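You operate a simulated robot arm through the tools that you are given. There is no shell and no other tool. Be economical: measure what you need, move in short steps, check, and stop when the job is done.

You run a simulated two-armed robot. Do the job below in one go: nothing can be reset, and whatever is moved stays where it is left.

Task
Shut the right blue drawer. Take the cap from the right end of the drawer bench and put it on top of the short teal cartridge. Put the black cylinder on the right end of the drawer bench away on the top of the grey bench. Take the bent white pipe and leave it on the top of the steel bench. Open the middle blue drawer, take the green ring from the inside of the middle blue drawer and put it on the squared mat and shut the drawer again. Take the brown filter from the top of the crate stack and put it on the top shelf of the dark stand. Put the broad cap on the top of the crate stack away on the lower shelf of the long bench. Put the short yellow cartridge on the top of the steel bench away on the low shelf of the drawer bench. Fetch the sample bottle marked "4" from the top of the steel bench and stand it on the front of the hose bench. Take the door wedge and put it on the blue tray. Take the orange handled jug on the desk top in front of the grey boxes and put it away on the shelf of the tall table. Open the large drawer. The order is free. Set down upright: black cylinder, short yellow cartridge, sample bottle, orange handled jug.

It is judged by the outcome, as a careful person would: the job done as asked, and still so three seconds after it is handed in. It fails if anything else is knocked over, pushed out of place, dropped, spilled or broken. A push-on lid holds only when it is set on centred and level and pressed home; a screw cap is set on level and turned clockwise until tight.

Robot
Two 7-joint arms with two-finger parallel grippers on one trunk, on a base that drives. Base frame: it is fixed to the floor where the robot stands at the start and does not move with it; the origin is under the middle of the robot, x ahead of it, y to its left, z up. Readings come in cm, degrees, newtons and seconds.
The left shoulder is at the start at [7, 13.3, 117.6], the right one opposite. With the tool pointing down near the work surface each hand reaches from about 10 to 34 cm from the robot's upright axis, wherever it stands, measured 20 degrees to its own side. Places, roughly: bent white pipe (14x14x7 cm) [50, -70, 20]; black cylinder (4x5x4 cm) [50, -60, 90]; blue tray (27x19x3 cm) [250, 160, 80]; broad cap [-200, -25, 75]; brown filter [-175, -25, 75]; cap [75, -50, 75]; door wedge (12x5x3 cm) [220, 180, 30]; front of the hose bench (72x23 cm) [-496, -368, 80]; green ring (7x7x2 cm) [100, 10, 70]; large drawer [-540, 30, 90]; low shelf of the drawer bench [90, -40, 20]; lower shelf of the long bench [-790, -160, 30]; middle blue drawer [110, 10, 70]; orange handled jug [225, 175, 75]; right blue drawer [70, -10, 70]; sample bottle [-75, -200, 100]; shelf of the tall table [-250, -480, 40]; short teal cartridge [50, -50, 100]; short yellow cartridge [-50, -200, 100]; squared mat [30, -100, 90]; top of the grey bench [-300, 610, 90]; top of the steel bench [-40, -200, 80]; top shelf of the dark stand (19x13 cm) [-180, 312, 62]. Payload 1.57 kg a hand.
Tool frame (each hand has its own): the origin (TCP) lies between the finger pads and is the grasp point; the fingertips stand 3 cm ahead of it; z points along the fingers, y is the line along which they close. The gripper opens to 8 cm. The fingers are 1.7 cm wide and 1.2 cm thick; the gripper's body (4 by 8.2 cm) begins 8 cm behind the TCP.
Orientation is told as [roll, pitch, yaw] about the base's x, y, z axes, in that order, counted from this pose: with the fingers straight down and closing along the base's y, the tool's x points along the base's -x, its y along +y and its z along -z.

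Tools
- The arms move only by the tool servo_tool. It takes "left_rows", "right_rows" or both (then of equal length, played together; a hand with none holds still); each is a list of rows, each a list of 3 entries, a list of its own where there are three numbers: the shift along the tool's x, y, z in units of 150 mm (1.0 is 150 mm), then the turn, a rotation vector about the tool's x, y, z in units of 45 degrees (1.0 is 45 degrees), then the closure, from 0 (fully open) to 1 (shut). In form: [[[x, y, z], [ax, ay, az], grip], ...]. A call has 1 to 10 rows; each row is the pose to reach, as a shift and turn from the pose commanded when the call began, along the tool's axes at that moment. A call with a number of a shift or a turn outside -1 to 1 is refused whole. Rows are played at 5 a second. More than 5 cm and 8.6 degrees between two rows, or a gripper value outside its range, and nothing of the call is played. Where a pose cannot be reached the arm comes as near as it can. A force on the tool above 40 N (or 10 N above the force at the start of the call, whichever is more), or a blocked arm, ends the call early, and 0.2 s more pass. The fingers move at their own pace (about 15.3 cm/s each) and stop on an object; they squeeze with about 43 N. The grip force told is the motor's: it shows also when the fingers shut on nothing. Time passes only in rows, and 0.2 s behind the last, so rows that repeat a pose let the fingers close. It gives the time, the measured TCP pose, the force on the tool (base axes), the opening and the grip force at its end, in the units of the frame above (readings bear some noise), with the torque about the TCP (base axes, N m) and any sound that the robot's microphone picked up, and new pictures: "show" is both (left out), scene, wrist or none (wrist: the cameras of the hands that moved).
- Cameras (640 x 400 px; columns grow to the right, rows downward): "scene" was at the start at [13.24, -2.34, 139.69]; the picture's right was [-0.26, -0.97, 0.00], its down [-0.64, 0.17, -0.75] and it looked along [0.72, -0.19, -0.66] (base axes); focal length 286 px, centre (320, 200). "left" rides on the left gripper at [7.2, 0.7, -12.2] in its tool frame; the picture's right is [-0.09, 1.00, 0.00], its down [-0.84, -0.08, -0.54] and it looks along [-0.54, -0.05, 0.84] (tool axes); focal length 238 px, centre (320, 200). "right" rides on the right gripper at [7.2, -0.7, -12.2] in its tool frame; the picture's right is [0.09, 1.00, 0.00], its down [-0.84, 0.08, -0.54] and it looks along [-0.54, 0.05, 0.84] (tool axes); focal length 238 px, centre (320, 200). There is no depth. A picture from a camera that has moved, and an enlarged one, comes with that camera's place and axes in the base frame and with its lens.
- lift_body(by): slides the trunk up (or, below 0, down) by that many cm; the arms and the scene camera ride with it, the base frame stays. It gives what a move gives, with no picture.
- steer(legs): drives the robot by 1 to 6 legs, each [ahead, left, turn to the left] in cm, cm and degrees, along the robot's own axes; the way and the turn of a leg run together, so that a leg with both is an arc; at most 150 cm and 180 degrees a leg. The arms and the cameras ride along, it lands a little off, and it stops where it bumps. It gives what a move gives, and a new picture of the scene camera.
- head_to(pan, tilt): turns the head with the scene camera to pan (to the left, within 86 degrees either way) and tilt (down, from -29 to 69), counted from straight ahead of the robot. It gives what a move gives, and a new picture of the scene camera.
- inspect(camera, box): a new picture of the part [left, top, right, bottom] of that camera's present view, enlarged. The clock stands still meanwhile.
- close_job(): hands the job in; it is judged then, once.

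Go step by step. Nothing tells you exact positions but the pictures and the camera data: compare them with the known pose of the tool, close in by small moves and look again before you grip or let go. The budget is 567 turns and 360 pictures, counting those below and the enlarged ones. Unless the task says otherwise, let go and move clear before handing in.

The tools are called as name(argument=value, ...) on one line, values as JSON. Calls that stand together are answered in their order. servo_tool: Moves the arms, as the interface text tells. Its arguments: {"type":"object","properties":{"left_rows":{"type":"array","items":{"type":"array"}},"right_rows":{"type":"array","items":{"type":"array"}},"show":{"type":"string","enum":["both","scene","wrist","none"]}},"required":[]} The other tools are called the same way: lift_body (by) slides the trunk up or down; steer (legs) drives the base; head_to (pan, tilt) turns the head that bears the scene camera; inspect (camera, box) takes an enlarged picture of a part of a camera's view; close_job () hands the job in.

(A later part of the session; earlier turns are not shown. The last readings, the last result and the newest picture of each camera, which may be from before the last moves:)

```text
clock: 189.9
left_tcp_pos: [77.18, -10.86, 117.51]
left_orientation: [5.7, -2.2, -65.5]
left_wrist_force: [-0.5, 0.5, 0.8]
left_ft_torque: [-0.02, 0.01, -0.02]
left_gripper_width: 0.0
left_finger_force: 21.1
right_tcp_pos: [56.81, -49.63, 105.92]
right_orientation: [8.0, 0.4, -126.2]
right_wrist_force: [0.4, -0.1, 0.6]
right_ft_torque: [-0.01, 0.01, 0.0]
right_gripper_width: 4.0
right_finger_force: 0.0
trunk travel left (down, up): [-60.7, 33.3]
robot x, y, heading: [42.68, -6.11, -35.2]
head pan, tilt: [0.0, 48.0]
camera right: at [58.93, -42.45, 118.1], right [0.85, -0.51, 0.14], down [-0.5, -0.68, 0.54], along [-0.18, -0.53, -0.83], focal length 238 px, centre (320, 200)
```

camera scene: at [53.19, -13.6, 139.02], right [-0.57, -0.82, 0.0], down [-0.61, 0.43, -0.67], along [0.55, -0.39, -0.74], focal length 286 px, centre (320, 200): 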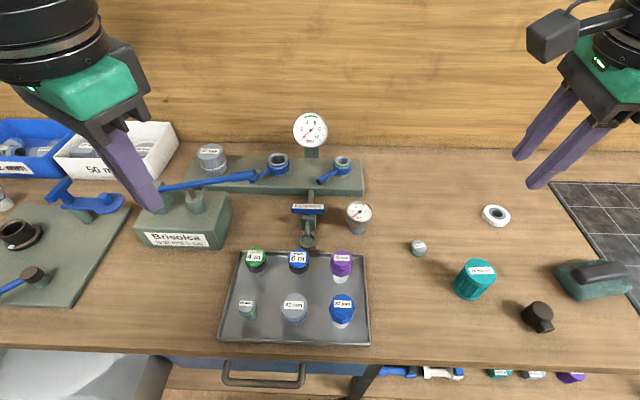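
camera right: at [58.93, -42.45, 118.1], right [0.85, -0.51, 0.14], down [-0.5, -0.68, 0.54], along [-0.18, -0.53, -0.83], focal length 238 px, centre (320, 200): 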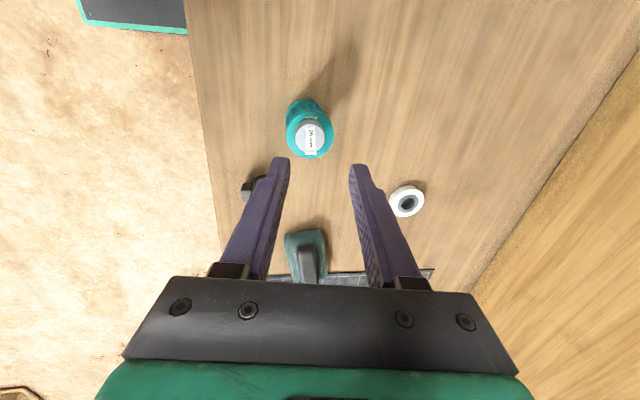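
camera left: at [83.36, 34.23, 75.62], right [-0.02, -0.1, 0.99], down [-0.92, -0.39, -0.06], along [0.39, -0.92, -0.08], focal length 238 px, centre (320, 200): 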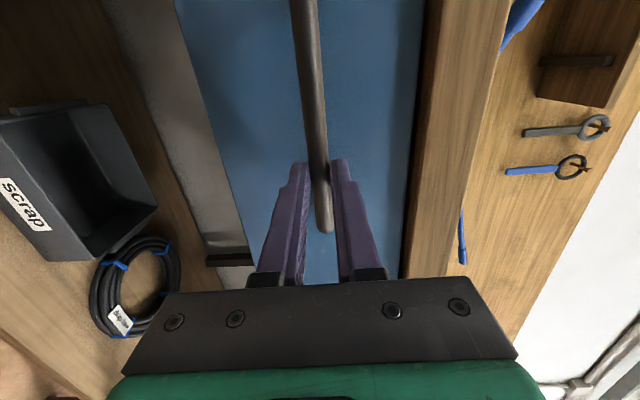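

Cap is on. Now back off and go left to shut the middle drawer with the right hand.

steer(legs=[[-60, 0, 0], [0, 72, 0]])

servo_tool(right_rows=[[[0, 0, 0], [-0.17, 0, 0], 1], [[0, 0, 0], [-0.34, 0, 0], 1], [[0, 0, 0], [-0.51, 0, 0], 1], [[0, 0, 0], [-0.68, 0, 0], 1], [[0, 0, 0], [-0.85, 0, 0], 1], [[0, 0, 0], [-1, 0, 0], 1]], show="none")

```text
clock: 196.8
left_tcp_pos: [69.13, 81.73, 117.6]
left_orientation: [5.6, -2.0, -66.0]
left_wrist_force: [-0.5, 0.1, 0.5]
left_ft_torque: [-0.03, 0.01, -0.02]
left_gripper_width: 0.0
left_finger_force: 21.5
right_tcp_pos: [48.66, 43.09, 105.84]
right_orientation: [8.0, 0.5, -126.5]
right_wrist_force: [0.9, -0.3, -0.5]
right_ft_torque: [0.02, -0.02, 0.03]
right_gripper_width: 4.02
right_finger_force: 0.0
trunk travel left (down, up): [-60.7, 33.3]
robot x, y, heading: [35.32, 86.62, -35.3]
head pan, tilt: [0.0, 48.0]
camera scene: at [45.65, 78.94, 124.47], right [-0.58, -0.81, 0.0], down [-0.61, 0.43, -0.67], along [0.55, -0.39, -0.74], focal length 286 px, centre (320, 200)
```

scene: 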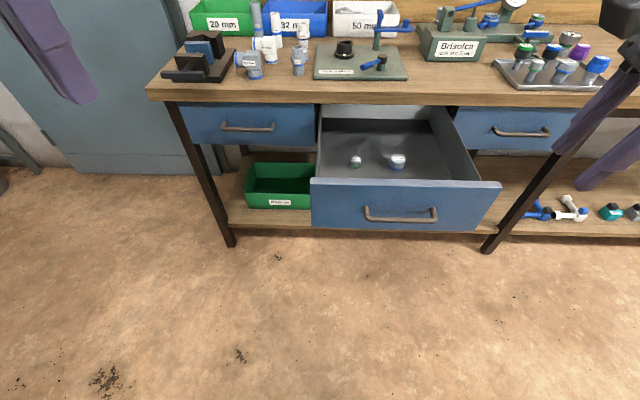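

```text
clock: 198.2
left_tcp_pos: [69.25, 81.74, 117.5]
left_orientation: [5.7, -2.1, -66.0]
left_wrist_force: [-0.3, 0.2, 1.2]
left_ft_torque: [-0.04, 0.04, -0.01]
left_gripper_width: 0.01
left_finger_force: 21.4
right_tcp_pos: [48.65, 43.21, 105.91]
right_orientation: [53.2, 0.5, -126.6]
right_wrist_force: [-0.9, 0.8, -0.1]
right_ft_torque: [0.01, -0.01, 0.02]
right_gripper_width: 0.0
right_finger_force: 20.6
right hand out of reach, approached as far as the arm can: row 4
trunk travel left (down, up): [-60.7, 33.3]
robot x, y, heading: [34.93, 86.66, -35.5]
head pan, tilt: [0.0, 48.0]
```

Drawer front is at n≈34.5, my fist is 10 cm right of its middle. Shift left 8, lower 25, then push by driving.

lift_body(by=-25)

steer(legs=[[0, 8, 0], [14, 0, 0]])

```text
clock: 200.8
left_tcp_pos: [69.22, 81.7, 92.59]
left_orientation: [5.6, -2.0, -66.0]
left_wrist_force: [0.6, -0.2, 0.0]
left_ft_torque: [0.0, 0.02, -0.01]
left_gripper_width: 0.02
left_finger_force: 21.7
right_tcp_pos: [48.75, 43.07, 80.98]
right_orientation: [53.0, 0.5, -126.6]
right_wrist_force: [0.0, 0.3, 0.4]
right_ft_torque: [0.04, 0.02, -0.04]
right_gripper_width: 0.01
right_finger_force: 21.4
trunk travel left (down, up): [-35.7, 58.3]
robot x, y, heading: [34.87, 86.7, -35.4]
head pan, tilt: [0.0, 48.0]
```

```text
clock: 202.8
left_tcp_pos: [85.41, 79.89, 92.45]
left_orientation: [5.7, -2.0, -65.9]
left_wrist_force: [0.2, -0.3, 0.5]
left_ft_torque: [-0.01, 0.05, 0.01]
left_gripper_width: 0.01
left_finger_force: 21.4
right_tcp_pos: [64.74, 41.4, 80.96]
right_orientation: [52.9, 0.4, -126.6]
right_wrist_force: [0.7, 0.5, 0.1]
right_ft_torque: [-0.03, 0.0, -0.04]
right_gripper_width: 0.02
right_finger_force: 21.4
trunk travel left (down, up): [-35.7, 58.3]
robot x, y, heading: [51.24, 85.21, -35.5]
head pan, tilt: [0.0, 48.0]
camera scene: at [61.85, 77.16, 99.45], right [-0.58, -0.81, 0.0], down [-0.61, 0.43, -0.67], along [0.54, -0.39, -0.74], focal length 286 px, centre (320, 200)
```

scene: 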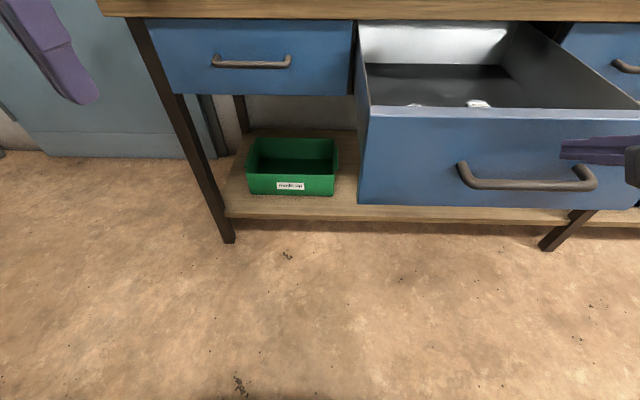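

Fist sits just above the handle. Push by driving ahead 31 cm.

steer(legs=[[31, 0, 0]])

```text
clock: 204.8
left_tcp_pos: [110.63, 61.72, 92.56]
left_orientation: [5.6, -2.0, -66.1]
left_wrist_force: [0.7, -0.4, 0.7]
left_ft_torque: [0.0, -0.01, 0.03]
left_gripper_width: 0.0
left_finger_force: 21.2
right_tcp_pos: [89.78, 23.31, 80.78]
right_orientation: [53.0, 0.5, -126.9]
right_wrist_force: [0.1, -0.3, 0.1]
right_ft_torque: [0.01, 0.01, -0.02]
right_gripper_width: 0.0
right_finger_force: 21.2
trunk travel left (down, up): [-35.7, 58.3]
robot x, y, heading: [76.41, 66.99, -36.0]
head pan, tilt: [0.0, 48.0]
camera scene: at [87.01, 59.04, 99.46], right [-0.58, -0.81, 0.0], down [-0.6, 0.43, -0.67], along [0.54, -0.39, -0.74], focal length 286 px, centre (320, 200)
```

scene: 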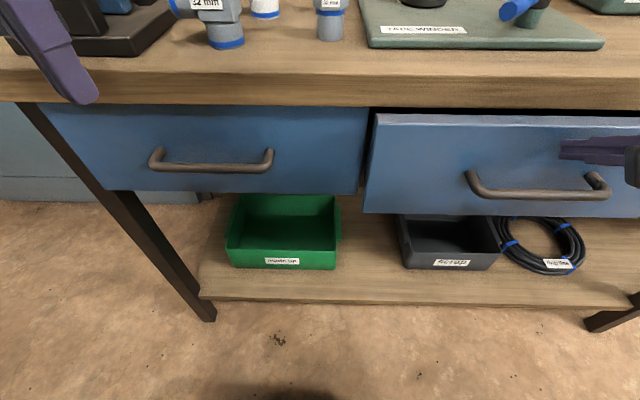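

Almost shut; finish with a gentle arm push.

servo_tool(right_rows=[[[0, 0.04, 0.053], [0, 0, 0], 1], [[0, 0.08, 0.106], [0, 0, 0], 1], [[0, 0.12, 0.16], [0, 0, 0], 1], [[0, 0.16, 0.213], [0, 0, 0], 1], [[0, 0.2, 0.267], [0, 0, 0], 1], [[0, 0.24, 0.32], [0, 0, 0], 1]], show="scene")

```text
clock: 206.1
left_tcp_pos: [109.97, 61.96, 92.76]
left_orientation: [5.9, -2.4, -66.4]
left_wrist_force: [0.7, 0.5, -0.4]
left_ft_torque: [0.02, -0.03, 0.0]
left_gripper_width: 0.0
left_finger_force: 21.5
right_tcp_pos: [92.96, 20.92, 80.92]
right_orientation: [52.5, 0.3, -127.0]
right_wrist_force: [-22.3, 14.2, 6.5]
right_ft_torque: [0.02, 0.08, -0.1]
right_gripper_width: 0.0
right_finger_force: 21.5
trunk travel left (down, up): [-35.7, 58.3]
robot x, y, heading: [76.18, 67.02, -35.9]
head pan, tilt: [0.0, 48.0]
stopped in row 6 (right hand): the force on the tool passed its limit at 50 N (the readings are from after the stop); the commanded pose is now the measured one
camera scene: at [86.44, 59.48, 99.57], right [-0.59, -0.81, 0.0], down [-0.6, 0.43, -0.67], along [0.55, -0.4, -0.74], focal length 286 px, centre (320, 200)
```

scene: 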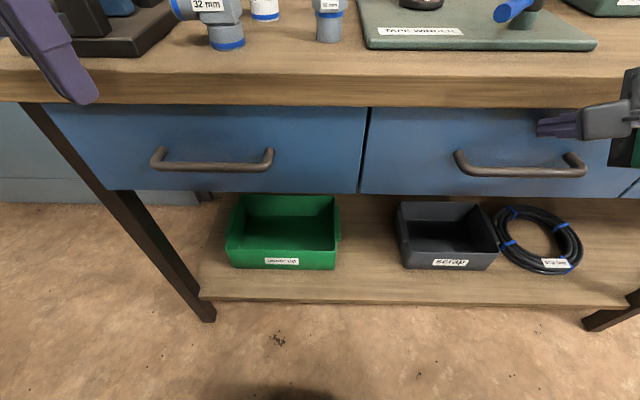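

The middle drawer is flush. Next I'll back off and tuck the left hand in closer so it doesn't obstruct, spinning it in its free direction.

steer(legs=[[-26, 0, 0]])

servo_tool(left_rows=[[[0, 0, 0], [0, 0, 0.17], 1], [[0, 0, 0], [0, 0, 0.34], 1], [[0, 0, 0], [0, 0, 0.51], 1], [[0, 0, 0], [0, 0, 0.68], 1], [[0, 0, 0], [0, 0, 0.85], 1], [[0, 0, 0], [0, 0, 1], 1]], show="none")

```text
clock: 208.0
left_tcp_pos: [89.21, 77.19, 92.65]
left_orientation: [5.7, -2.1, -66.3]
left_wrist_force: [-0.6, -0.3, 0.0]
left_ft_torque: [0.0, -0.01, 0.03]
left_gripper_width: 0.0
left_finger_force: 21.5
right_tcp_pos: [72.17, 35.94, 80.52]
right_orientation: [52.3, 0.4, -126.7]
right_wrist_force: [-1.4, -0.2, 0.1]
right_ft_torque: [0.0, -0.01, -0.02]
right_gripper_width: 0.0
right_finger_force: 21.1
trunk travel left (down, up): [-35.7, 58.3]
robot x, y, heading: [55.15, 82.16, -35.8]
head pan, tilt: [0.0, 48.0]
camera scene: at [65.62, 74.48, 99.48], right [-0.58, -0.81, 0.0], down [-0.6, 0.43, -0.67], along [0.54, -0.39, -0.74], focal length 286 px, centre (320, 200)
```

scene: 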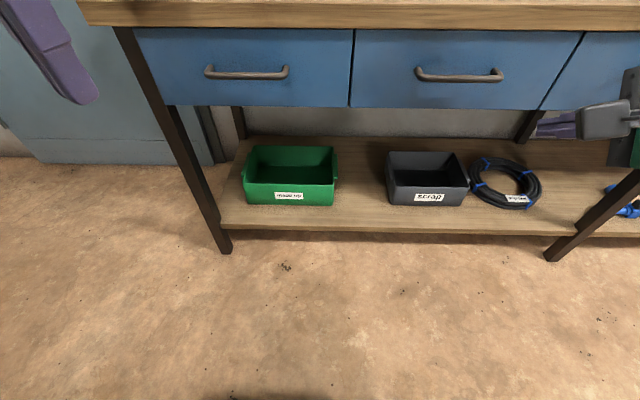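

```text
clock: 209.4
left_tcp_pos: [89.2, 77.04, 92.47]
left_orientation: [5.4, 2.6, -111.1]
left_wrist_force: [-0.3, 0.8, 0.4]
left_ft_torque: [-0.02, -0.02, 0.01]
left_gripper_width: 0.0
left_finger_force: 21.3
right_tcp_pos: [72.46, 35.98, 80.62]
right_orientation: [52.2, 0.4, -126.7]
right_wrist_force: [0.0, -0.3, 1.4]
right_ft_torque: [-0.02, 0.0, -0.03]
right_gripper_width: 0.01
right_finger_force: 21.0
trunk travel left (down, up): [-35.7, 58.3]
robot x, y, heading: [54.94, 82.1, -35.7]
head pan, tilt: [0.0, 48.0]
```

servo_tool(left_rows=[[[0.06, -0.22, 0], [0, 0, 0], 1], [[0.12, -0.45, 0], [0, 0, 0], 1], [[0.18, -0.68, 0], [0, 0, 0], 1], [[0.24, -0.9, 0], [0, 0, 0], 1]], show="none")

```text
clock: 210.4
left_tcp_pos: [79.25, 81.7, 88.95]
left_orientation: [5.4, 2.5, -110.9]
left_wrist_force: [1.1, 0.1, 0.7]
left_ft_torque: [0.03, 0.03, -0.01]
left_gripper_width: 0.02
left_finger_force: 21.1
left hand out of reach, approached as far as the arm can: row 1, 2, 3, 4
right_tcp_pos: [72.38, 35.93, 80.55]
right_orientation: [52.2, 0.4, -126.7]
right_wrist_force: [0.1, -0.2, -0.7]
right_ft_torque: [-0.02, 0.02, -0.02]
right_gripper_width: 0.0
right_finger_force: 21.4
trunk travel left (down, up): [-35.7, 58.3]
robot x, y, heading: [55.07, 82.19, -35.9]
head pan, tilt: [0.0, 48.0]
```

Left is tucked. Drive right to face the lower shelf with the white pipe and lower the trunk.

steer(legs=[[0, -96, 0.5]])

lift_body(by=-35)

head_to(pan=-15, tilt=30)

```text
clock: 215.5
left_tcp_pos: [22.22, 2.63, 88.91]
left_orientation: [5.5, 2.5, -111.0]
left_wrist_force: [-0.5, 0.7, -0.6]
left_ft_torque: [-0.04, -0.03, 0.05]
left_gripper_width: 0.0
left_finger_force: 21.0
right_tcp_pos: [15.37, -43.3, 80.54]
right_orientation: [52.3, 0.5, -126.9]
right_wrist_force: [-1.0, -0.4, -0.9]
right_ft_torque: [-0.01, -0.02, -0.05]
right_gripper_width: 0.0
right_finger_force: 21.1
trunk travel left (down, up): [-35.7, 58.3]
robot x, y, heading: [-1.89, 2.75, -35.4]
head pan, tilt: [0.0, 48.0]
camera scene: at [8.69, -4.77, 99.47], right [-0.58, -0.81, 0.0], down [-0.6, 0.43, -0.67], along [0.54, -0.39, -0.74], focal length 286 px, centre (320, 200)
```

scene: 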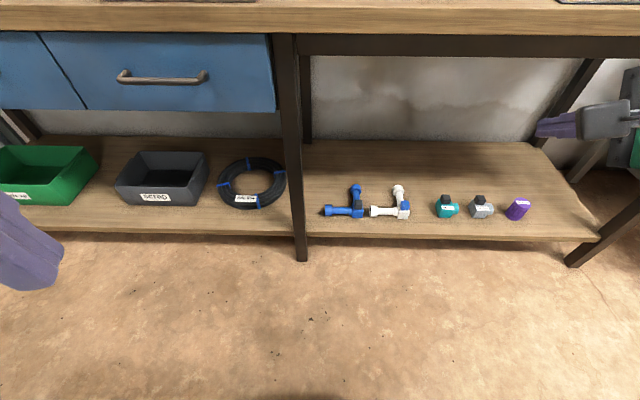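

```text
clock: 218.9
left_tcp_pos: [22.32, 2.56, 53.85]
left_orientation: [5.5, 2.5, -111.0]
left_wrist_force: [0.7, 0.5, -0.4]
left_ft_torque: [0.0, 0.01, 0.0]
left_gripper_width: 0.01
left_finger_force: 21.3
right_tcp_pos: [15.48, -43.24, 45.53]
right_orientation: [52.2, 0.4, -126.8]
right_wrist_force: [0.2, -0.2, 0.7]
right_ft_torque: [-0.01, 0.01, -0.01]
right_gripper_width: 0.0
right_finger_force: 20.9
trunk travel left (down, up): [-0.7, 93.3]
robot x, y, heading: [-2.09, 2.9, -35.8]
head pan, tilt: [0.0, 48.0]
```

```text
clock: 219.7
left_tcp_pos: [22.28, 2.64, 53.93]
left_orientation: [5.5, 2.5, -111.0]
left_wrist_force: [0.2, 0.9, -0.8]
left_ft_torque: [0.01, -0.01, 0.02]
left_gripper_width: 0.0
left_finger_force: 21.4
right_tcp_pos: [15.3, -43.21, 45.64]
right_orientation: [52.2, 0.4, -126.8]
right_wrist_force: [0.1, 0.5, 0.6]
right_ft_torque: [-0.01, -0.03, -0.01]
right_gripper_width: 0.03
right_finger_force: 21.5
trunk travel left (down, up): [-0.7, 93.3]
robot x, y, heading: [-1.81, 3.33, -35.8]
head pan, tilt: [-15.0, 30.0]
camera scene: at [8.03, -7.14, 67.14], right [-0.77, -0.63, 0.0], down [-0.32, 0.39, -0.87], along [0.55, -0.67, -0.5], focal length 286 px, centre (320, 200)
```

scene: 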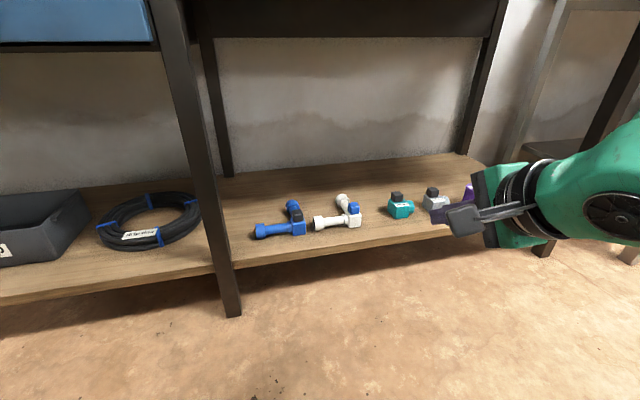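

Pipe's near arm is at about [48.4,-63.6,20]. I'll stand the hand up to about 15° tilt, open it, and roll in.

servo_tool(right_rows=[[[0, 0, 0], [0.17, 0, 0], 0], [[0, 0, 0], [0.34, 0, 0], 0], [[0, 0, 0], [0.51, 0, 0], 0], [[0, 0, 0], [0.68, 0, 0], 0], [[0, 0, 0], [0.82, 0, 0], 0]], show="none")

steer(legs=[[36, 2, 0.5]])

inspect(camera="right", box=[0, 0, 640, 400])

```text
clock: 220.9
left_tcp_pos: [22.23, 2.66, 53.88]
left_orientation: [5.5, 2.4, -111.0]
left_wrist_force: [0.0, -0.3, 0.7]
left_ft_torque: [0.01, -0.02, 0.03]
left_gripper_width: 0.0
left_finger_force: 21.2
right_tcp_pos: [15.33, -43.26, 45.67]
right_orientation: [15.3, 0.5, -126.9]
right_wrist_force: [0.1, -0.2, 0.5]
right_ft_torque: [0.02, 0.01, -0.01]
right_gripper_width: 7.96
right_finger_force: 0.0
trunk travel left (down, up): [-0.7, 93.3]
robot x, y, heading: [-1.77, 2.91, -35.5]
head pan, tilt: [-15.0, 30.0]
```

```text
clock: 223.2
left_tcp_pos: [52.41, -16.95, 53.93]
left_orientation: [5.6, 2.5, -111.2]
left_wrist_force: [-0.4, -0.2, 0.3]
left_ft_torque: [-0.01, 0.02, 0.0]
left_gripper_width: 0.0
left_finger_force: 20.9
right_tcp_pos: [45.55, -62.72, 45.58]
right_orientation: [15.4, 0.4, -126.9]
right_wrist_force: [0.8, 1.2, 0.8]
right_ft_torque: [-0.01, 0.01, 0.0]
right_gripper_width: 7.97
right_finger_force: 0.0
trunk travel left (down, up): [-0.7, 93.3]
robot x, y, heading: [28.38, -16.51, -35.8]
head pan, tilt: [-15.0, 30.0]
camera scene: at [38.26, -26.61, 67.15], right [-0.78, -0.63, 0.0], down [-0.31, 0.39, -0.87], along [0.55, -0.67, -0.5], focal length 286 px, centre (320, 200)
```

scene: 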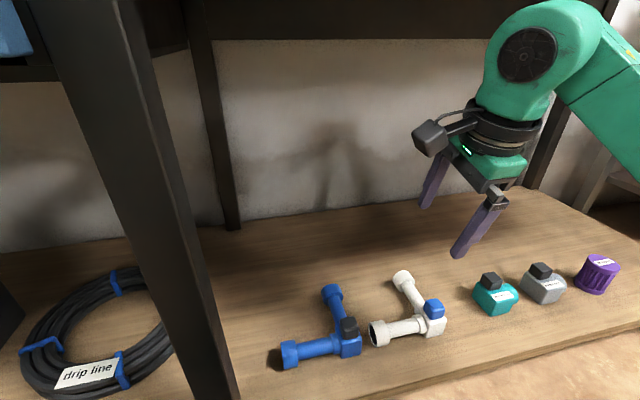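

```text
1.00 times, centred on (320, 200) of right (not enlarged: the box is as wide or as high as the picture)
camera zoom: at [46.55, -54.64, 57.33], right [0.82, -0.51, 0.26], down [-0.56, -0.63, 0.54], along [-0.11, -0.59, -0.8], focal length 238 px, centre (320, 200)
```

zoom: 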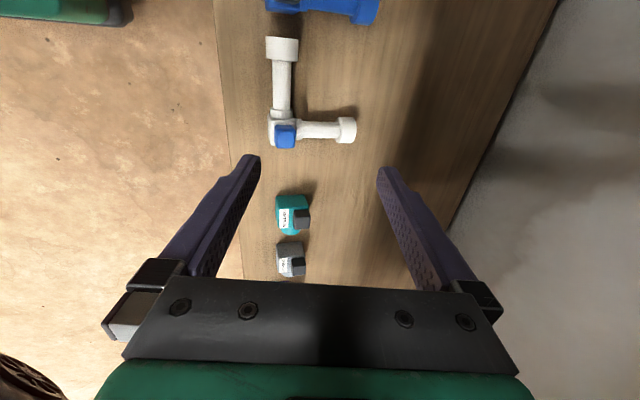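

The hand is right over the pipe's near arm. Lower straight down 14 cm, then look.

servo_tool(right_rows=[[[0, -0.06, 0.225], [0, 0, 0], 0], [[0, -0.12, 0.45], [0, 0, 0], 0], [[0, -0.18, 0.675], [0, 0, 0], 0], [[0, -0.24, 0.9], [0, 0, 0], 0]], show="wrist")

```text
clock: 224.2
left_tcp_pos: [52.43, -17.11, 54.01]
left_orientation: [5.5, 2.5, -111.2]
left_wrist_force: [-0.8, -0.7, -1.2]
left_ft_torque: [-0.01, 0.04, 0.0]
left_gripper_width: 0.0
left_finger_force: 20.9
right_tcp_pos: [45.74, -62.55, 32.0]
right_orientation: [15.3, 0.5, -127.0]
right_wrist_force: [-0.2, -0.1, 0.1]
right_ft_torque: [0.01, -0.01, 0.0]
right_gripper_width: 7.98
right_finger_force: 0.1
trunk travel left (down, up): [-0.7, 93.3]
robot x, y, heading: [28.42, -16.15, -36.2]
head pan, tilt: [-15.0, 30.0]
camera right: at [46.7, -54.55, 43.7], right [0.82, -0.51, 0.26], down [-0.56, -0.63, 0.54], along [-0.11, -0.59, -0.8], focal length 238 px, centre (320, 200)
```

right: 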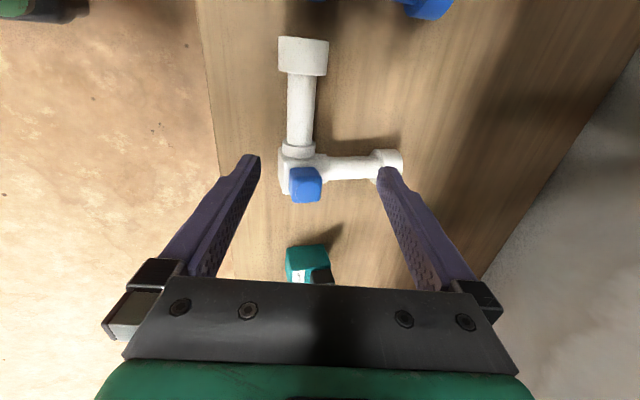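

Fingers straddle the pipe's thin part. Narrow to 5 cm, lower 9.5 cm and close.

servo_tool(right_rows=[[[0, -0.04, 0.155], [0, 0, 0], 0.3], [[0, -0.08, 0.31], [0, 0, 0], 0.3], [[0, -0.12, 0.46], [0, 0, 0], 0.3], [[0, -0.145, 0.54], [0, 0, 0], 0.3], [[0, -0.164, 0.61], [0, 0, 0], 0.3], [[0, -0.164, 0.61], [0, 0, 0], 1], [[0, -0.164, 0.61], [0, 0, 0], 1], [[0, -0.164, 0.61], [0, 0, 0], 1]], show="wrist")

```text
clock: 225.5
left_tcp_pos: [52.53, -16.92, 53.99]
left_orientation: [5.4, 2.5, -111.3]
left_wrist_force: [-0.1, 0.0, 0.3]
left_ft_torque: [-0.06, 0.02, 0.01]
left_gripper_width: 0.01
left_finger_force: 21.2
right_tcp_pos: [45.68, -62.65, 22.66]
right_orientation: [15.5, 0.4, -127.1]
right_wrist_force: [1.8, -0.9, 6.3]
right_ft_torque: [0.13, -0.25, -0.16]
right_gripper_width: 2.5
right_finger_force: 26.7
trunk travel left (down, up): [-0.7, 93.3]
robot x, y, heading: [28.35, -16.21, -35.9]
head pan, tilt: [-15.0, 30.0]
stopped in row 6 (right hand): the force on the tool passed its limit at 50 N (the readings are from after the stop); the commanded pose is now the measured one
camera right: at [46.71, -54.59, 34.33], right [0.82, -0.51, 0.27], down [-0.56, -0.63, 0.54], along [-0.1, -0.59, -0.8], focal length 238 px, centre (320, 200)
```

right: 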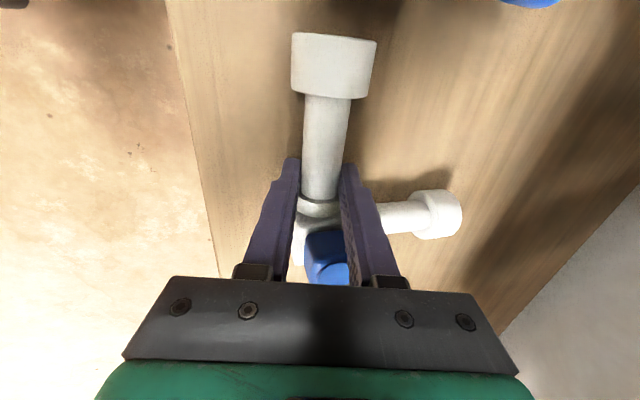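

servo_tool(right_rows=[[[0, 0, 0], [0, 0, 0], 1], [[0, 0, 0], [0, 0, 0], 1], [[0, -0.02, -0.08], [0, 0, 0], 1], [[0, 0.03, -0.2], [0, 0, 0], 1], [[0, 0.09, -0.4], [0, 0, 0], 1], [[0, 0.15, -0.6], [0, 0, 0], 1]], show="wrist")

```text
clock: 226.9
left_tcp_pos: [52.48, -16.87, 53.81]
left_orientation: [5.5, 2.5, -111.2]
left_wrist_force: [0.1, 0.1, 0.1]
left_ft_torque: [0.01, -0.04, 0.03]
left_gripper_width: 0.02
left_finger_force: 21.2
right_tcp_pos: [45.08, -62.38, 31.73]
right_orientation: [15.2, 0.5, -127.1]
right_wrist_force: [-0.8, 0.1, -1.3]
right_ft_torque: [0.05, 0.07, -0.19]
right_gripper_width: 2.45
right_finger_force: 36.2
trunk travel left (down, up): [-0.7, 93.3]
robot x, y, heading: [28.42, -16.19, -36.1]
head pan, tilt: [-15.0, 30.0]
camera right: at [46.26, -54.47, 43.44], right [0.82, -0.51, 0.26], down [-0.56, -0.63, 0.54], along [-0.11, -0.59, -0.8], focal length 238 px, centre (320, 200)
```

right: 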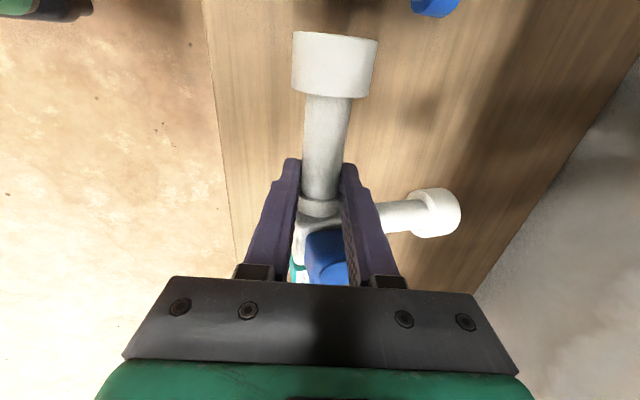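

Pipe lifted. Raise the arm a bit, back out from under the bench, then raise the trunk and look toward the steel bench.

servo_tool(right_rows=[[[0, 0.05, -0.2], [0, 0, 0], 1], [[0, 0.1, -0.4], [0, 0, 0], 1], [[0, 0.15, -0.6], [0, 0, 0], 1]], show="none")

steer(legs=[[-45, 0, 0]])

lift_body(by=40)

lift_body(by=32)

head_to(pan=-65, tilt=25)

```text
clock: 227.7
left_tcp_pos: [52.44, -16.93, 53.91]
left_orientation: [5.5, 2.4, -111.2]
left_wrist_force: [0.5, -0.2, -0.6]
left_ft_torque: [0.0, -0.02, 0.04]
left_gripper_width: 0.0
left_finger_force: 21.2
right_tcp_pos: [44.99, -62.51, 40.8]
right_orientation: [15.1, 0.6, -127.0]
right_wrist_force: [0.2, -0.4, -1.8]
right_ft_torque: [0.09, 0.06, -0.16]
right_gripper_width: 2.44
right_finger_force: 35.8
trunk travel left (down, up): [-0.7, 93.3]
robot x, y, heading: [28.33, -16.93, -35.8]
head pan, tilt: [-15.0, 30.0]
```

```text
clock: 230.3
left_tcp_pos: [16.55, 9.23, 53.9]
left_orientation: [5.5, 2.5, -111.2]
left_wrist_force: [0.2, 0.2, -0.5]
left_ft_torque: [0.01, -0.01, -0.04]
left_gripper_width: 0.0
left_finger_force: 21.1
right_tcp_pos: [9.11, -36.28, 40.93]
right_orientation: [15.1, 0.5, -126.9]
right_wrist_force: [-0.2, 0.4, -0.6]
right_ft_torque: [0.04, 0.01, 0.01]
right_gripper_width: 2.43
right_finger_force: 36.2
trunk travel left (down, up): [-0.7, 93.3]
robot x, y, heading: [-7.26, 9.39, -36.0]
head pan, tilt: [-15.0, 30.0]
camera scene: at [2.29, -0.48, 67.14], right [-0.78, -0.63, 0.0], down [-0.32, 0.39, -0.87], along [0.55, -0.67, -0.5], focal length 286 px, centre (320, 200)
```

scene: 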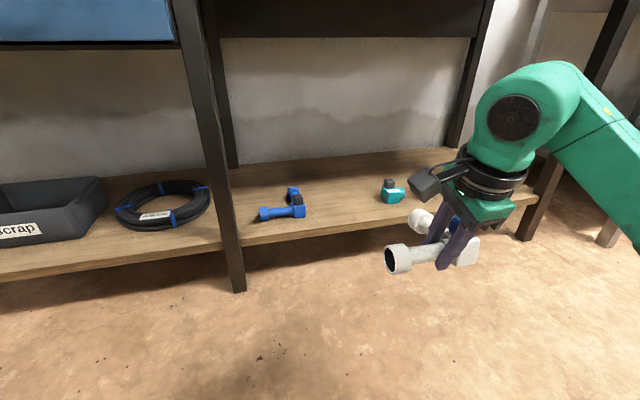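

```text
clock: 234.2
left_tcp_pos: [16.45, 9.2, 93.84]
left_orientation: [5.4, 2.5, -111.2]
left_wrist_force: [0.2, -0.2, 0.1]
left_ft_torque: [-0.04, 0.01, 0.01]
left_gripper_width: 0.0
left_finger_force: 21.1
right_tcp_pos: [9.18, -36.27, 80.69]
right_orientation: [15.1, 0.5, -126.8]
right_wrist_force: [0.3, -1.0, -2.2]
right_ft_torque: [0.04, 0.01, 0.01]
right_gripper_width: 2.43
right_finger_force: 36.2
trunk travel left (down, up): [-40.7, 53.3]
robot x, y, heading: [-7.63, 9.97, -35.8]
head pan, tilt: [-15.0, 30.0]
```

```text
clock: 237.3
left_tcp_pos: [16.58, 9.24, 125.92]
left_orientation: [5.5, 2.5, -111.1]
left_wrist_force: [-1.1, -0.2, 0.4]
left_ft_torque: [-0.02, 0.01, 0.02]
left_gripper_width: 0.0
left_finger_force: 21.4
right_tcp_pos: [9.13, -36.32, 112.75]
right_orientation: [15.1, 0.5, -127.0]
right_wrist_force: [0.6, -0.2, -1.5]
right_ft_torque: [0.07, 0.02, 0.02]
right_gripper_width: 2.41
right_finger_force: 35.7
trunk travel left (down, up): [-72.7, 21.3]
robot x, y, heading: [-7.96, 9.87, -36.1]
head pan, tilt: [-15.0, 30.0]
```

```text
clock: 238.5
left_tcp_pos: [16.62, 9.17, 125.9]
left_orientation: [5.6, 2.5, -111.1]
left_wrist_force: [-0.7, -0.3, -0.3]
left_ft_torque: [-0.03, -0.03, 0.02]
left_gripper_width: 0.0
left_finger_force: 21.5
right_tcp_pos: [9.15, -36.3, 112.91]
right_orientation: [15.3, 0.6, -126.8]
right_wrist_force: [-1.0, 0.0, -1.5]
right_ft_torque: [0.04, -0.03, 0.01]
right_gripper_width: 2.43
right_finger_force: 36.3
trunk travel left (down, up): [-72.7, 21.3]
robot x, y, heading: [-7.93, 9.5, -36.1]
head pan, tilt: [-65.0, 25.0]
camera scene: at [-5.14, -2.54, 139.94], right [-0.98, 0.19, 0.0], down [0.08, 0.42, -0.91], along [-0.17, -0.89, -0.42], focal length 286 px, centre (320, 200)
```

scene: 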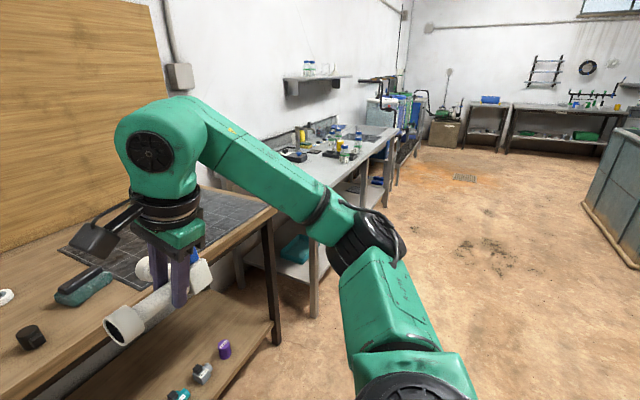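

I can see the steel bench beyond the drawer bench along the same wall. Drive right 150 cm and look at its top.

steer(legs=[[-5, -145, 0]])

head_to(pan=-12, tilt=32)

```text
clock: 246.0
left_tcp_pos: [-78.27, -108.98, 125.96]
left_orientation: [5.5, 2.5, -113.5]
left_wrist_force: [0.5, 0.7, 0.9]
left_ft_torque: [-0.05, -0.01, 0.0]
left_gripper_width: 0.0
left_finger_force: 21.4
right_tcp_pos: [-87.66, -154.13, 112.8]
right_orientation: [15.1, 0.5, -129.3]
right_wrist_force: [-0.5, -0.2, -2.7]
right_ft_torque: [0.05, 0.01, 0.0]
right_gripper_width: 2.43
right_finger_force: 35.9
trunk travel left (down, up): [-72.7, 21.3]
robot x, y, heading: [-102.75, -107.45, -38.4]
head pan, tilt: [-65.0, 25.0]
camera scene: at [-100.48, -119.82, 139.94], right [-0.97, 0.23, 0.0], down [0.1, 0.41, -0.91], along [-0.21, -0.88, -0.42], focal length 286 px, centre (320, 200)
```

scene: 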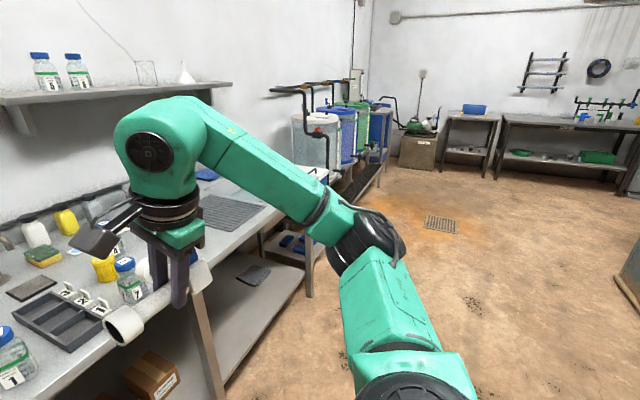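

```text
clock: 247.2
left_tcp_pos: [-78.41, -108.92, 125.98]
left_orientation: [5.5, 2.5, -113.4]
left_wrist_force: [0.3, -0.1, -0.3]
left_ft_torque: [-0.02, 0.0, -0.01]
left_gripper_width: 0.0
left_finger_force: 20.9
right_tcp_pos: [-87.74, -154.14, 112.66]
right_orientation: [15.2, 0.5, -129.3]
right_wrist_force: [-0.1, 0.4, -1.6]
right_ft_torque: [0.05, 0.01, 0.04]
right_gripper_width: 2.42
right_finger_force: 36.4
trunk travel left (down, up): [-72.7, 21.3]
robot x, y, heading: [-102.81, -107.59, -38.6]
head pan, tilt: [-12.0, 32.0]
camera scene: at [-92.67, -117.78, 138.83], right [-0.77, -0.64, 0.0], down [-0.34, 0.41, -0.85], along [0.54, -0.65, -0.53], focal length 286 px, centre (320, 200)
```

scene: 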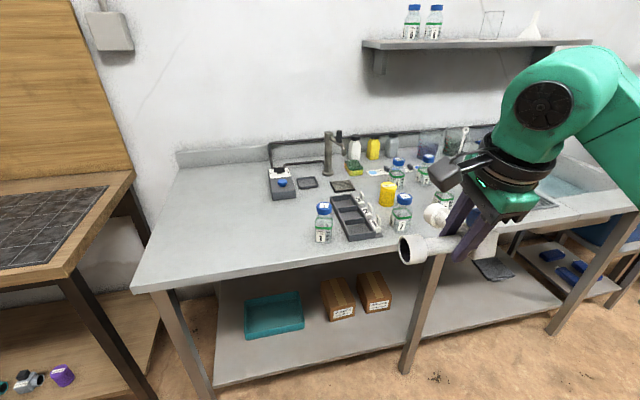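

inspect(camera="scene", box=[250, 110, 490, 260])

```text
2.67 times, centred on (370, 185) of scene
camera zoom: at [-92.67, -117.78, 138.83], right [-0.77, -0.64, 0.0], down [-0.34, 0.41, -0.85], along [0.54, -0.65, -0.53], focal length 764 px, centre (187, 240)
```

zoom: 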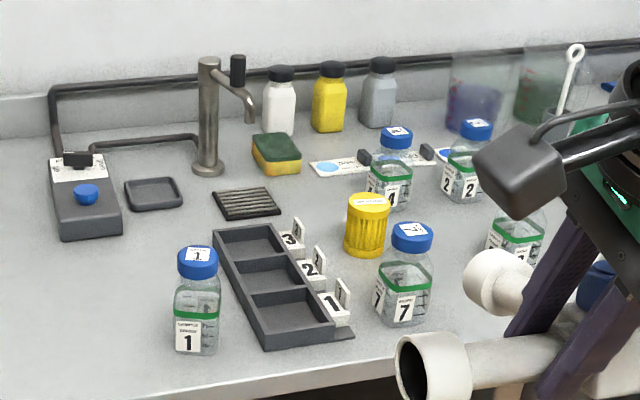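

Bottle 4 and the yellow cartridge are identified; the bench's left front area is free. I'll bring the pipe over it.

steer(legs=[[0, 37, 0], [39, 0, 0]])

lift_body(by=-20)

inspect(camera="right", box=[0, 0, 640, 400])

```text
clock: 251.6
left_tcp_pos: [-24.59, -104.29, 125.86]
left_orientation: [5.4, 2.5, -113.6]
left_wrist_force: [-0.3, 0.6, -0.4]
left_ft_torque: [-0.03, -0.01, -0.01]
left_gripper_width: 0.01
left_finger_force: 21.4
right_tcp_pos: [-33.92, -149.4, 112.88]
right_orientation: [15.3, 0.5, -129.3]
right_wrist_force: [0.3, 1.1, -2.2]
right_ft_torque: [0.02, -0.01, -0.01]
right_gripper_width: 2.43
right_finger_force: 36.2
trunk travel left (down, up): [-72.7, 21.3]
robot x, y, heading: [-48.78, -102.75, -38.0]
head pan, tilt: [-12.0, 32.0]
camera scene: at [-39.0, -113.03, 138.84], right [-0.77, -0.64, 0.0], down [-0.34, 0.41, -0.85], along [0.54, -0.65, -0.53], focal length 286 px, centre (320, 200)
```

scene: 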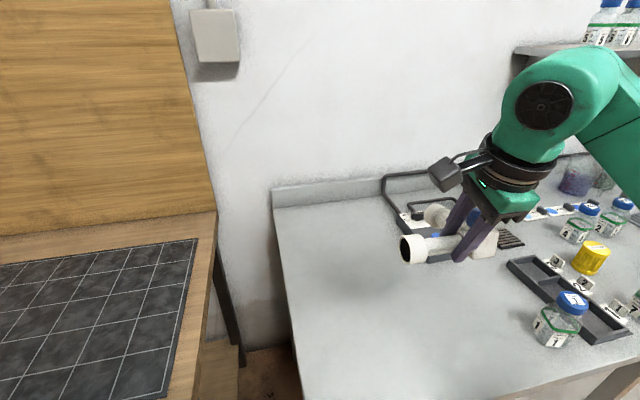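

```text
clock: 253.8
left_tcp_pos: [-24.58, -104.37, 105.96]
left_orientation: [5.5, 2.6, -113.5]
left_wrist_force: [0.3, -0.4, -0.3]
left_ft_torque: [0.04, 0.01, -0.04]
left_gripper_width: 0.0
left_finger_force: 20.8
right_tcp_pos: [-33.92, -149.44, 92.88]
right_orientation: [15.1, 0.5, -129.2]
right_wrist_force: [-0.7, -0.3, -0.5]
right_ft_torque: [0.03, 0.01, -0.01]
right_gripper_width: 2.42
right_finger_force: 36.4
trunk travel left (down, up): [-52.7, 41.3]
robot x, y, heading: [-48.71, -103.33, -38.2]
head pan, tilt: [-12.0, 32.0]
```

```text
1.00 times, centred on (320, 200) of right (not enlarged: the box is as wide or as high as the picture)
camera zoom: at [-32.48, -141.54, 104.56], right [0.8, -0.54, 0.26], down [-0.58, -0.61, 0.54], along [-0.13, -0.58, -0.8], focal length 238 px, centre (320, 200)
```

zoom: 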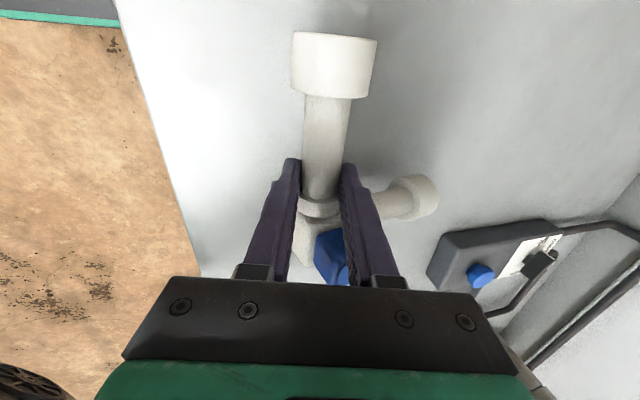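

servo_tool(right_rows=[[[0, -0.017, 0.064], [0, 0, 0], 1], [[0, -0.034, 0.129], [0, 0, 0], 1], [[0, -0.05, 0.19], [0, 0, 0], 1], [[0, -0.065, 0.24], [0, 0, 0], 1]], show="none")

```text
clock: 254.8
left_tcp_pos: [-24.62, -104.31, 105.95]
left_orientation: [5.5, 2.5, -113.5]
left_wrist_force: [-0.2, -0.5, -0.6]
left_ft_torque: [0.01, 0.02, 0.0]
left_gripper_width: 0.01
left_finger_force: 21.4
right_tcp_pos: [-33.84, -149.45, 88.98]
right_orientation: [15.2, 0.3, -129.3]
right_wrist_force: [-0.2, -0.3, -1.7]
right_ft_torque: [0.06, 0.08, -0.17]
right_gripper_width: 2.42
right_finger_force: 36.1
trunk travel left (down, up): [-52.7, 41.3]
robot x, y, heading: [-48.56, -102.82, -38.0]
head pan, tilt: [-12.0, 32.0]
```

servo_tool(right_rows=[[[0, -0.008, 0.03], [0, 0, 0], 1], [[0, -0.016, 0.06], [0, 0, 0], 1], [[0, -0.024, 0.09], [0, 0, 0], 1], [[0, -0.032, 0.12], [0, 0, 0], 1]], show="wrist")

```text
clock: 255.6
left_tcp_pos: [-24.64, -104.1, 105.94]
left_orientation: [5.6, 2.5, -113.5]
left_wrist_force: [-0.1, -0.2, -0.4]
left_ft_torque: [-0.01, -0.03, 0.01]
left_gripper_width: 0.0
left_finger_force: 21.1
right_tcp_pos: [-33.77, -149.4, 88.48]
right_orientation: [16.4, 0.7, -129.5]
right_wrist_force: [-2.4, 4.3, 13.8]
right_ft_torque: [0.27, 0.33, 0.07]
right_gripper_width: 2.44
right_finger_force: 35.8
trunk travel left (down, up): [-52.7, 41.3]
robot x, y, heading: [-48.8, -102.77, -38.4]
head pan, tilt: [-12.0, 32.0]
stopped in row 4 (right hand): the force on the tool passed its limit at 47 N (the readings are from after the stop); the commanded pose is now the measured one
camera right: at [-32.61, -141.38, 100.2], right [0.79, -0.54, 0.28], down [-0.6, -0.6, 0.53], along [-0.12, -0.59, -0.8], focal length 238 px, centre (320, 200)
```

right: 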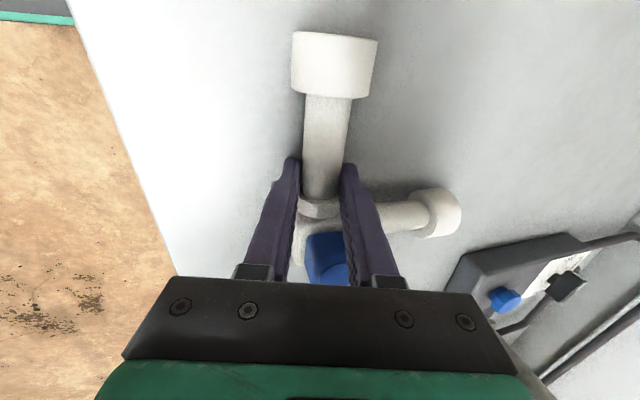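

Pipe rests on the bench. Open and lift away.

servo_tool(right_rows=[[[0, 0, -0.01], [0, 0, 0], 0.4], [[0, 0, -0.01], [0, 0, 0], 0.4], [[0, 0.03, -0.2], [0, 0, 0], 0.4], [[0, 0.07, -0.45], [0, 0, 0], 0.4], [[0, 0.12, -0.7], [0, 0, 0], 0.4]], show="wrist")

```text
clock: 256.8
left_tcp_pos: [-24.64, -104.24, 105.98]
left_orientation: [5.6, 2.6, -113.5]
left_wrist_force: [-0.5, 0.4, -0.1]
left_ft_torque: [-0.02, 0.02, 0.02]
left_gripper_width: 0.01
left_finger_force: 21.7
right_tcp_pos: [-34.84, -149.04, 98.95]
right_orientation: [16.1, 0.7, -129.5]
right_wrist_force: [-1.0, 0.4, 0.1]
right_ft_torque: [0.0, 0.02, 0.0]
right_gripper_width: 4.8
right_finger_force: 0.0
trunk travel left (down, up): [-52.7, 41.3]
robot x, y, heading: [-48.89, -103.03, -38.2]
head pan, tilt: [-12.0, 32.0]
camera right: at [-33.54, -140.93, 110.64], right [0.8, -0.54, 0.28], down [-0.59, -0.6, 0.53], along [-0.12, -0.59, -0.8], focal length 238 px, centre (320, 200)
```

right: 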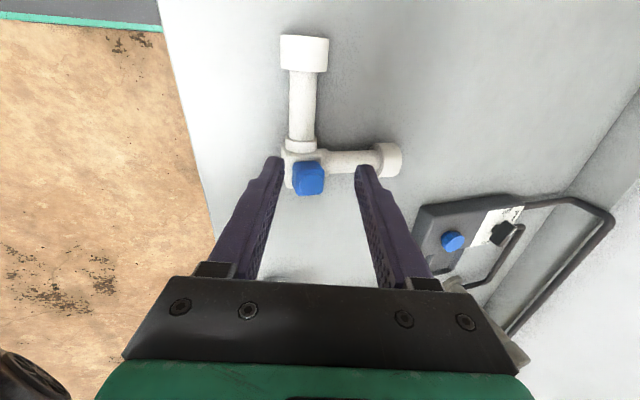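

Now the yellow cartridge at about [-56.5,-197.9], top z≈91. Raise, drive right over it, and look.

lift_body(by=14)

steer(legs=[[0, -52, -0.5], [5, 0, 0]])

servo_tool(right_rows=[[[0, 0.15, 0.05], [0, 0, 0], 0], [[0, 0.3, 0.08], [0, 0, 0], 0], [[0, 0.45, 0.12], [0, 0, 0], 0], [[0, 0.5, 0.13], [0, 0, 0], 0]], show="wrist")

```text
clock: 258.5
left_tcp_pos: [-24.56, -104.35, 119.89]
left_orientation: [5.5, 2.4, -113.5]
left_wrist_force: [-0.7, 0.2, 0.4]
left_ft_torque: [-0.01, -0.01, 0.0]
left_gripper_width: 0.01
left_finger_force: 21.7
right_tcp_pos: [-34.67, -149.01, 112.96]
right_orientation: [16.2, 0.7, -129.5]
right_wrist_force: [0.5, 0.1, -0.4]
right_ft_torque: [0.03, -0.04, 0.01]
right_gripper_width: 4.83
right_finger_force: 0.2
trunk travel left (down, up): [-66.7, 27.3]
robot x, y, heading: [-48.53, -103.13, -38.2]
head pan, tilt: [-12.0, 32.0]
```

```text
clock: 262.1
left_tcp_pos: [-53.68, -148.61, 119.97]
left_orientation: [5.7, 2.4, -113.8]
left_wrist_force: [-0.7, 0.4, 0.2]
left_ft_torque: [0.0, -0.02, -0.01]
left_gripper_width: 0.02
left_finger_force: 21.8
right_tcp_pos: [-64.09, -193.26, 113.13]
right_orientation: [16.4, 0.6, -129.7]
right_wrist_force: [-0.9, 0.0, -0.1]
right_ft_torque: [-0.03, 0.0, -0.01]
right_gripper_width: 4.82
right_finger_force: 0.1
trunk travel left (down, up): [-66.7, 27.3]
robot x, y, heading: [-77.61, -147.12, -39.0]
head pan, tilt: [-12.0, 32.0]
camera scene: at [-68.06, -157.21, 132.89], right [-0.77, -0.64, 0.0], down [-0.34, 0.41, -0.85], along [0.54, -0.66, -0.53], focal length 286 px, centre (320, 200)
```

scene: 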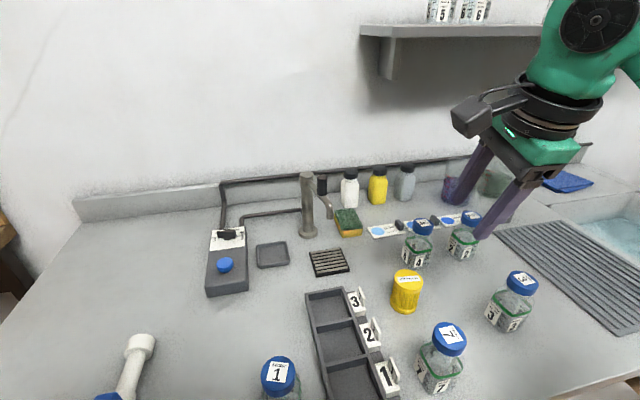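

```text
clock: 263.1
left_tcp_pos: [-53.47, -148.81, 119.81]
left_orientation: [5.5, 2.5, -113.8]
left_wrist_force: [0.8, -0.4, 0.6]
left_ft_torque: [-0.01, 0.01, -0.03]
left_gripper_width: 0.01
left_finger_force: 21.2
right_tcp_pos: [-57.73, -198.49, 113.18]
right_orientation: [16.1, 0.7, -129.7]
right_wrist_force: [-0.8, 0.0, 0.2]
right_ft_torque: [0.02, 0.0, 0.01]
right_gripper_width: 8.02
right_finger_force: 0.1
trunk travel left (down, up): [-66.7, 27.3]
robot x, y, heading: [-77.9, -147.38, -38.5]
head pan, tilt: [-12.0, 32.0]
camera right: at [-56.52, -190.44, 124.85], right [0.79, -0.54, 0.28], down [-0.6, -0.6, 0.53], along [-0.12, -0.59, -0.8], focal length 238 px, centre (320, 200)
```

right: 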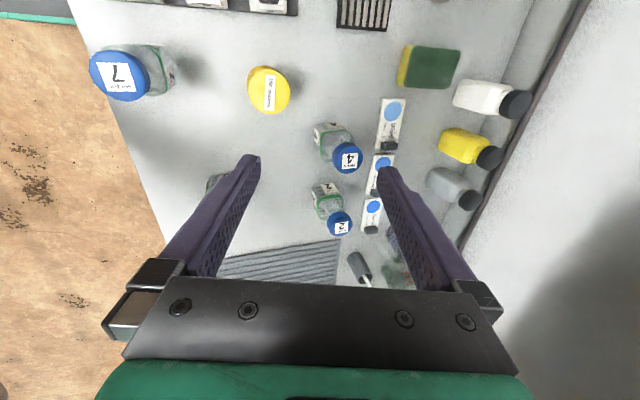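

servo_tool(right_rows=[[[0.06, -0.02, 0], [0, 0, 0], 0], [[0.122, -0.043, 0], [0, 0, 0], 0]], show="none")

lift_body(by=-15)

inspect(camera="right", box=[0, 0, 640, 400])

```text
clock: 263.7
left_tcp_pos: [-53.46, -148.74, 119.9]
left_orientation: [5.6, 2.5, -113.8]
left_wrist_force: [0.1, 0.9, -0.4]
left_ft_torque: [0.03, 0.0, -0.03]
left_gripper_width: 0.0
left_finger_force: 21.4
right_tcp_pos: [-56.98, -196.61, 113.16]
right_orientation: [16.2, 0.6, -129.6]
right_wrist_force: [-0.8, 0.2, -1.1]
right_ft_torque: [0.02, -0.02, -0.01]
right_gripper_width: 7.98
right_finger_force: 0.0
trunk travel left (down, up): [-66.7, 27.3]
robot x, y, heading: [-77.57, -147.25, -38.2]
head pan, tilt: [-12.0, 32.0]
```

```text
clock: 265.4
left_tcp_pos: [-53.42, -148.77, 104.85]
left_orientation: [5.4, 2.4, -113.7]
left_wrist_force: [0.2, -0.1, -0.3]
left_ft_torque: [-0.01, 0.03, 0.0]
left_gripper_width: 0.0
left_finger_force: 22.0
right_tcp_pos: [-57.06, -196.59, 98.04]
right_orientation: [16.2, 0.7, -129.7]
right_wrist_force: [-0.1, -0.8, 0.2]
right_ft_torque: [-0.02, 0.02, -0.01]
right_gripper_width: 8.03
right_finger_force: 0.0
trunk travel left (down, up): [-51.7, 42.3]
robot x, y, heading: [-77.64, -147.69, -39.0]
head pan, tilt: [-12.0, 32.0]
```

```text
1.00 times, centred on (320, 200) of right (not enlarged: the box is as wide or as high as the picture)
camera zoom: at [-55.86, -188.64, 109.71], right [0.79, -0.54, 0.28], down [-0.6, -0.6, 0.53], along [-0.12, -0.59, -0.8], focal length 238 px, centre (320, 200)
```

zoom: 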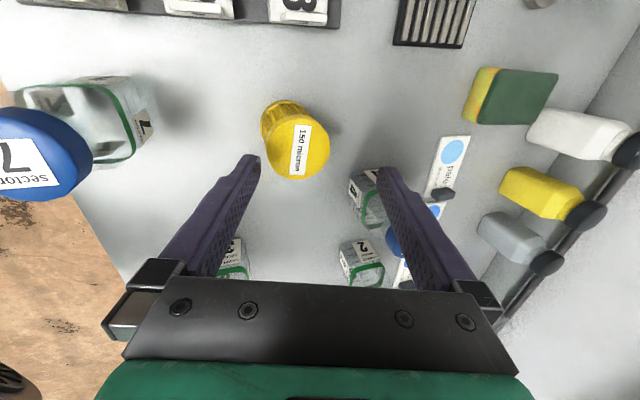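

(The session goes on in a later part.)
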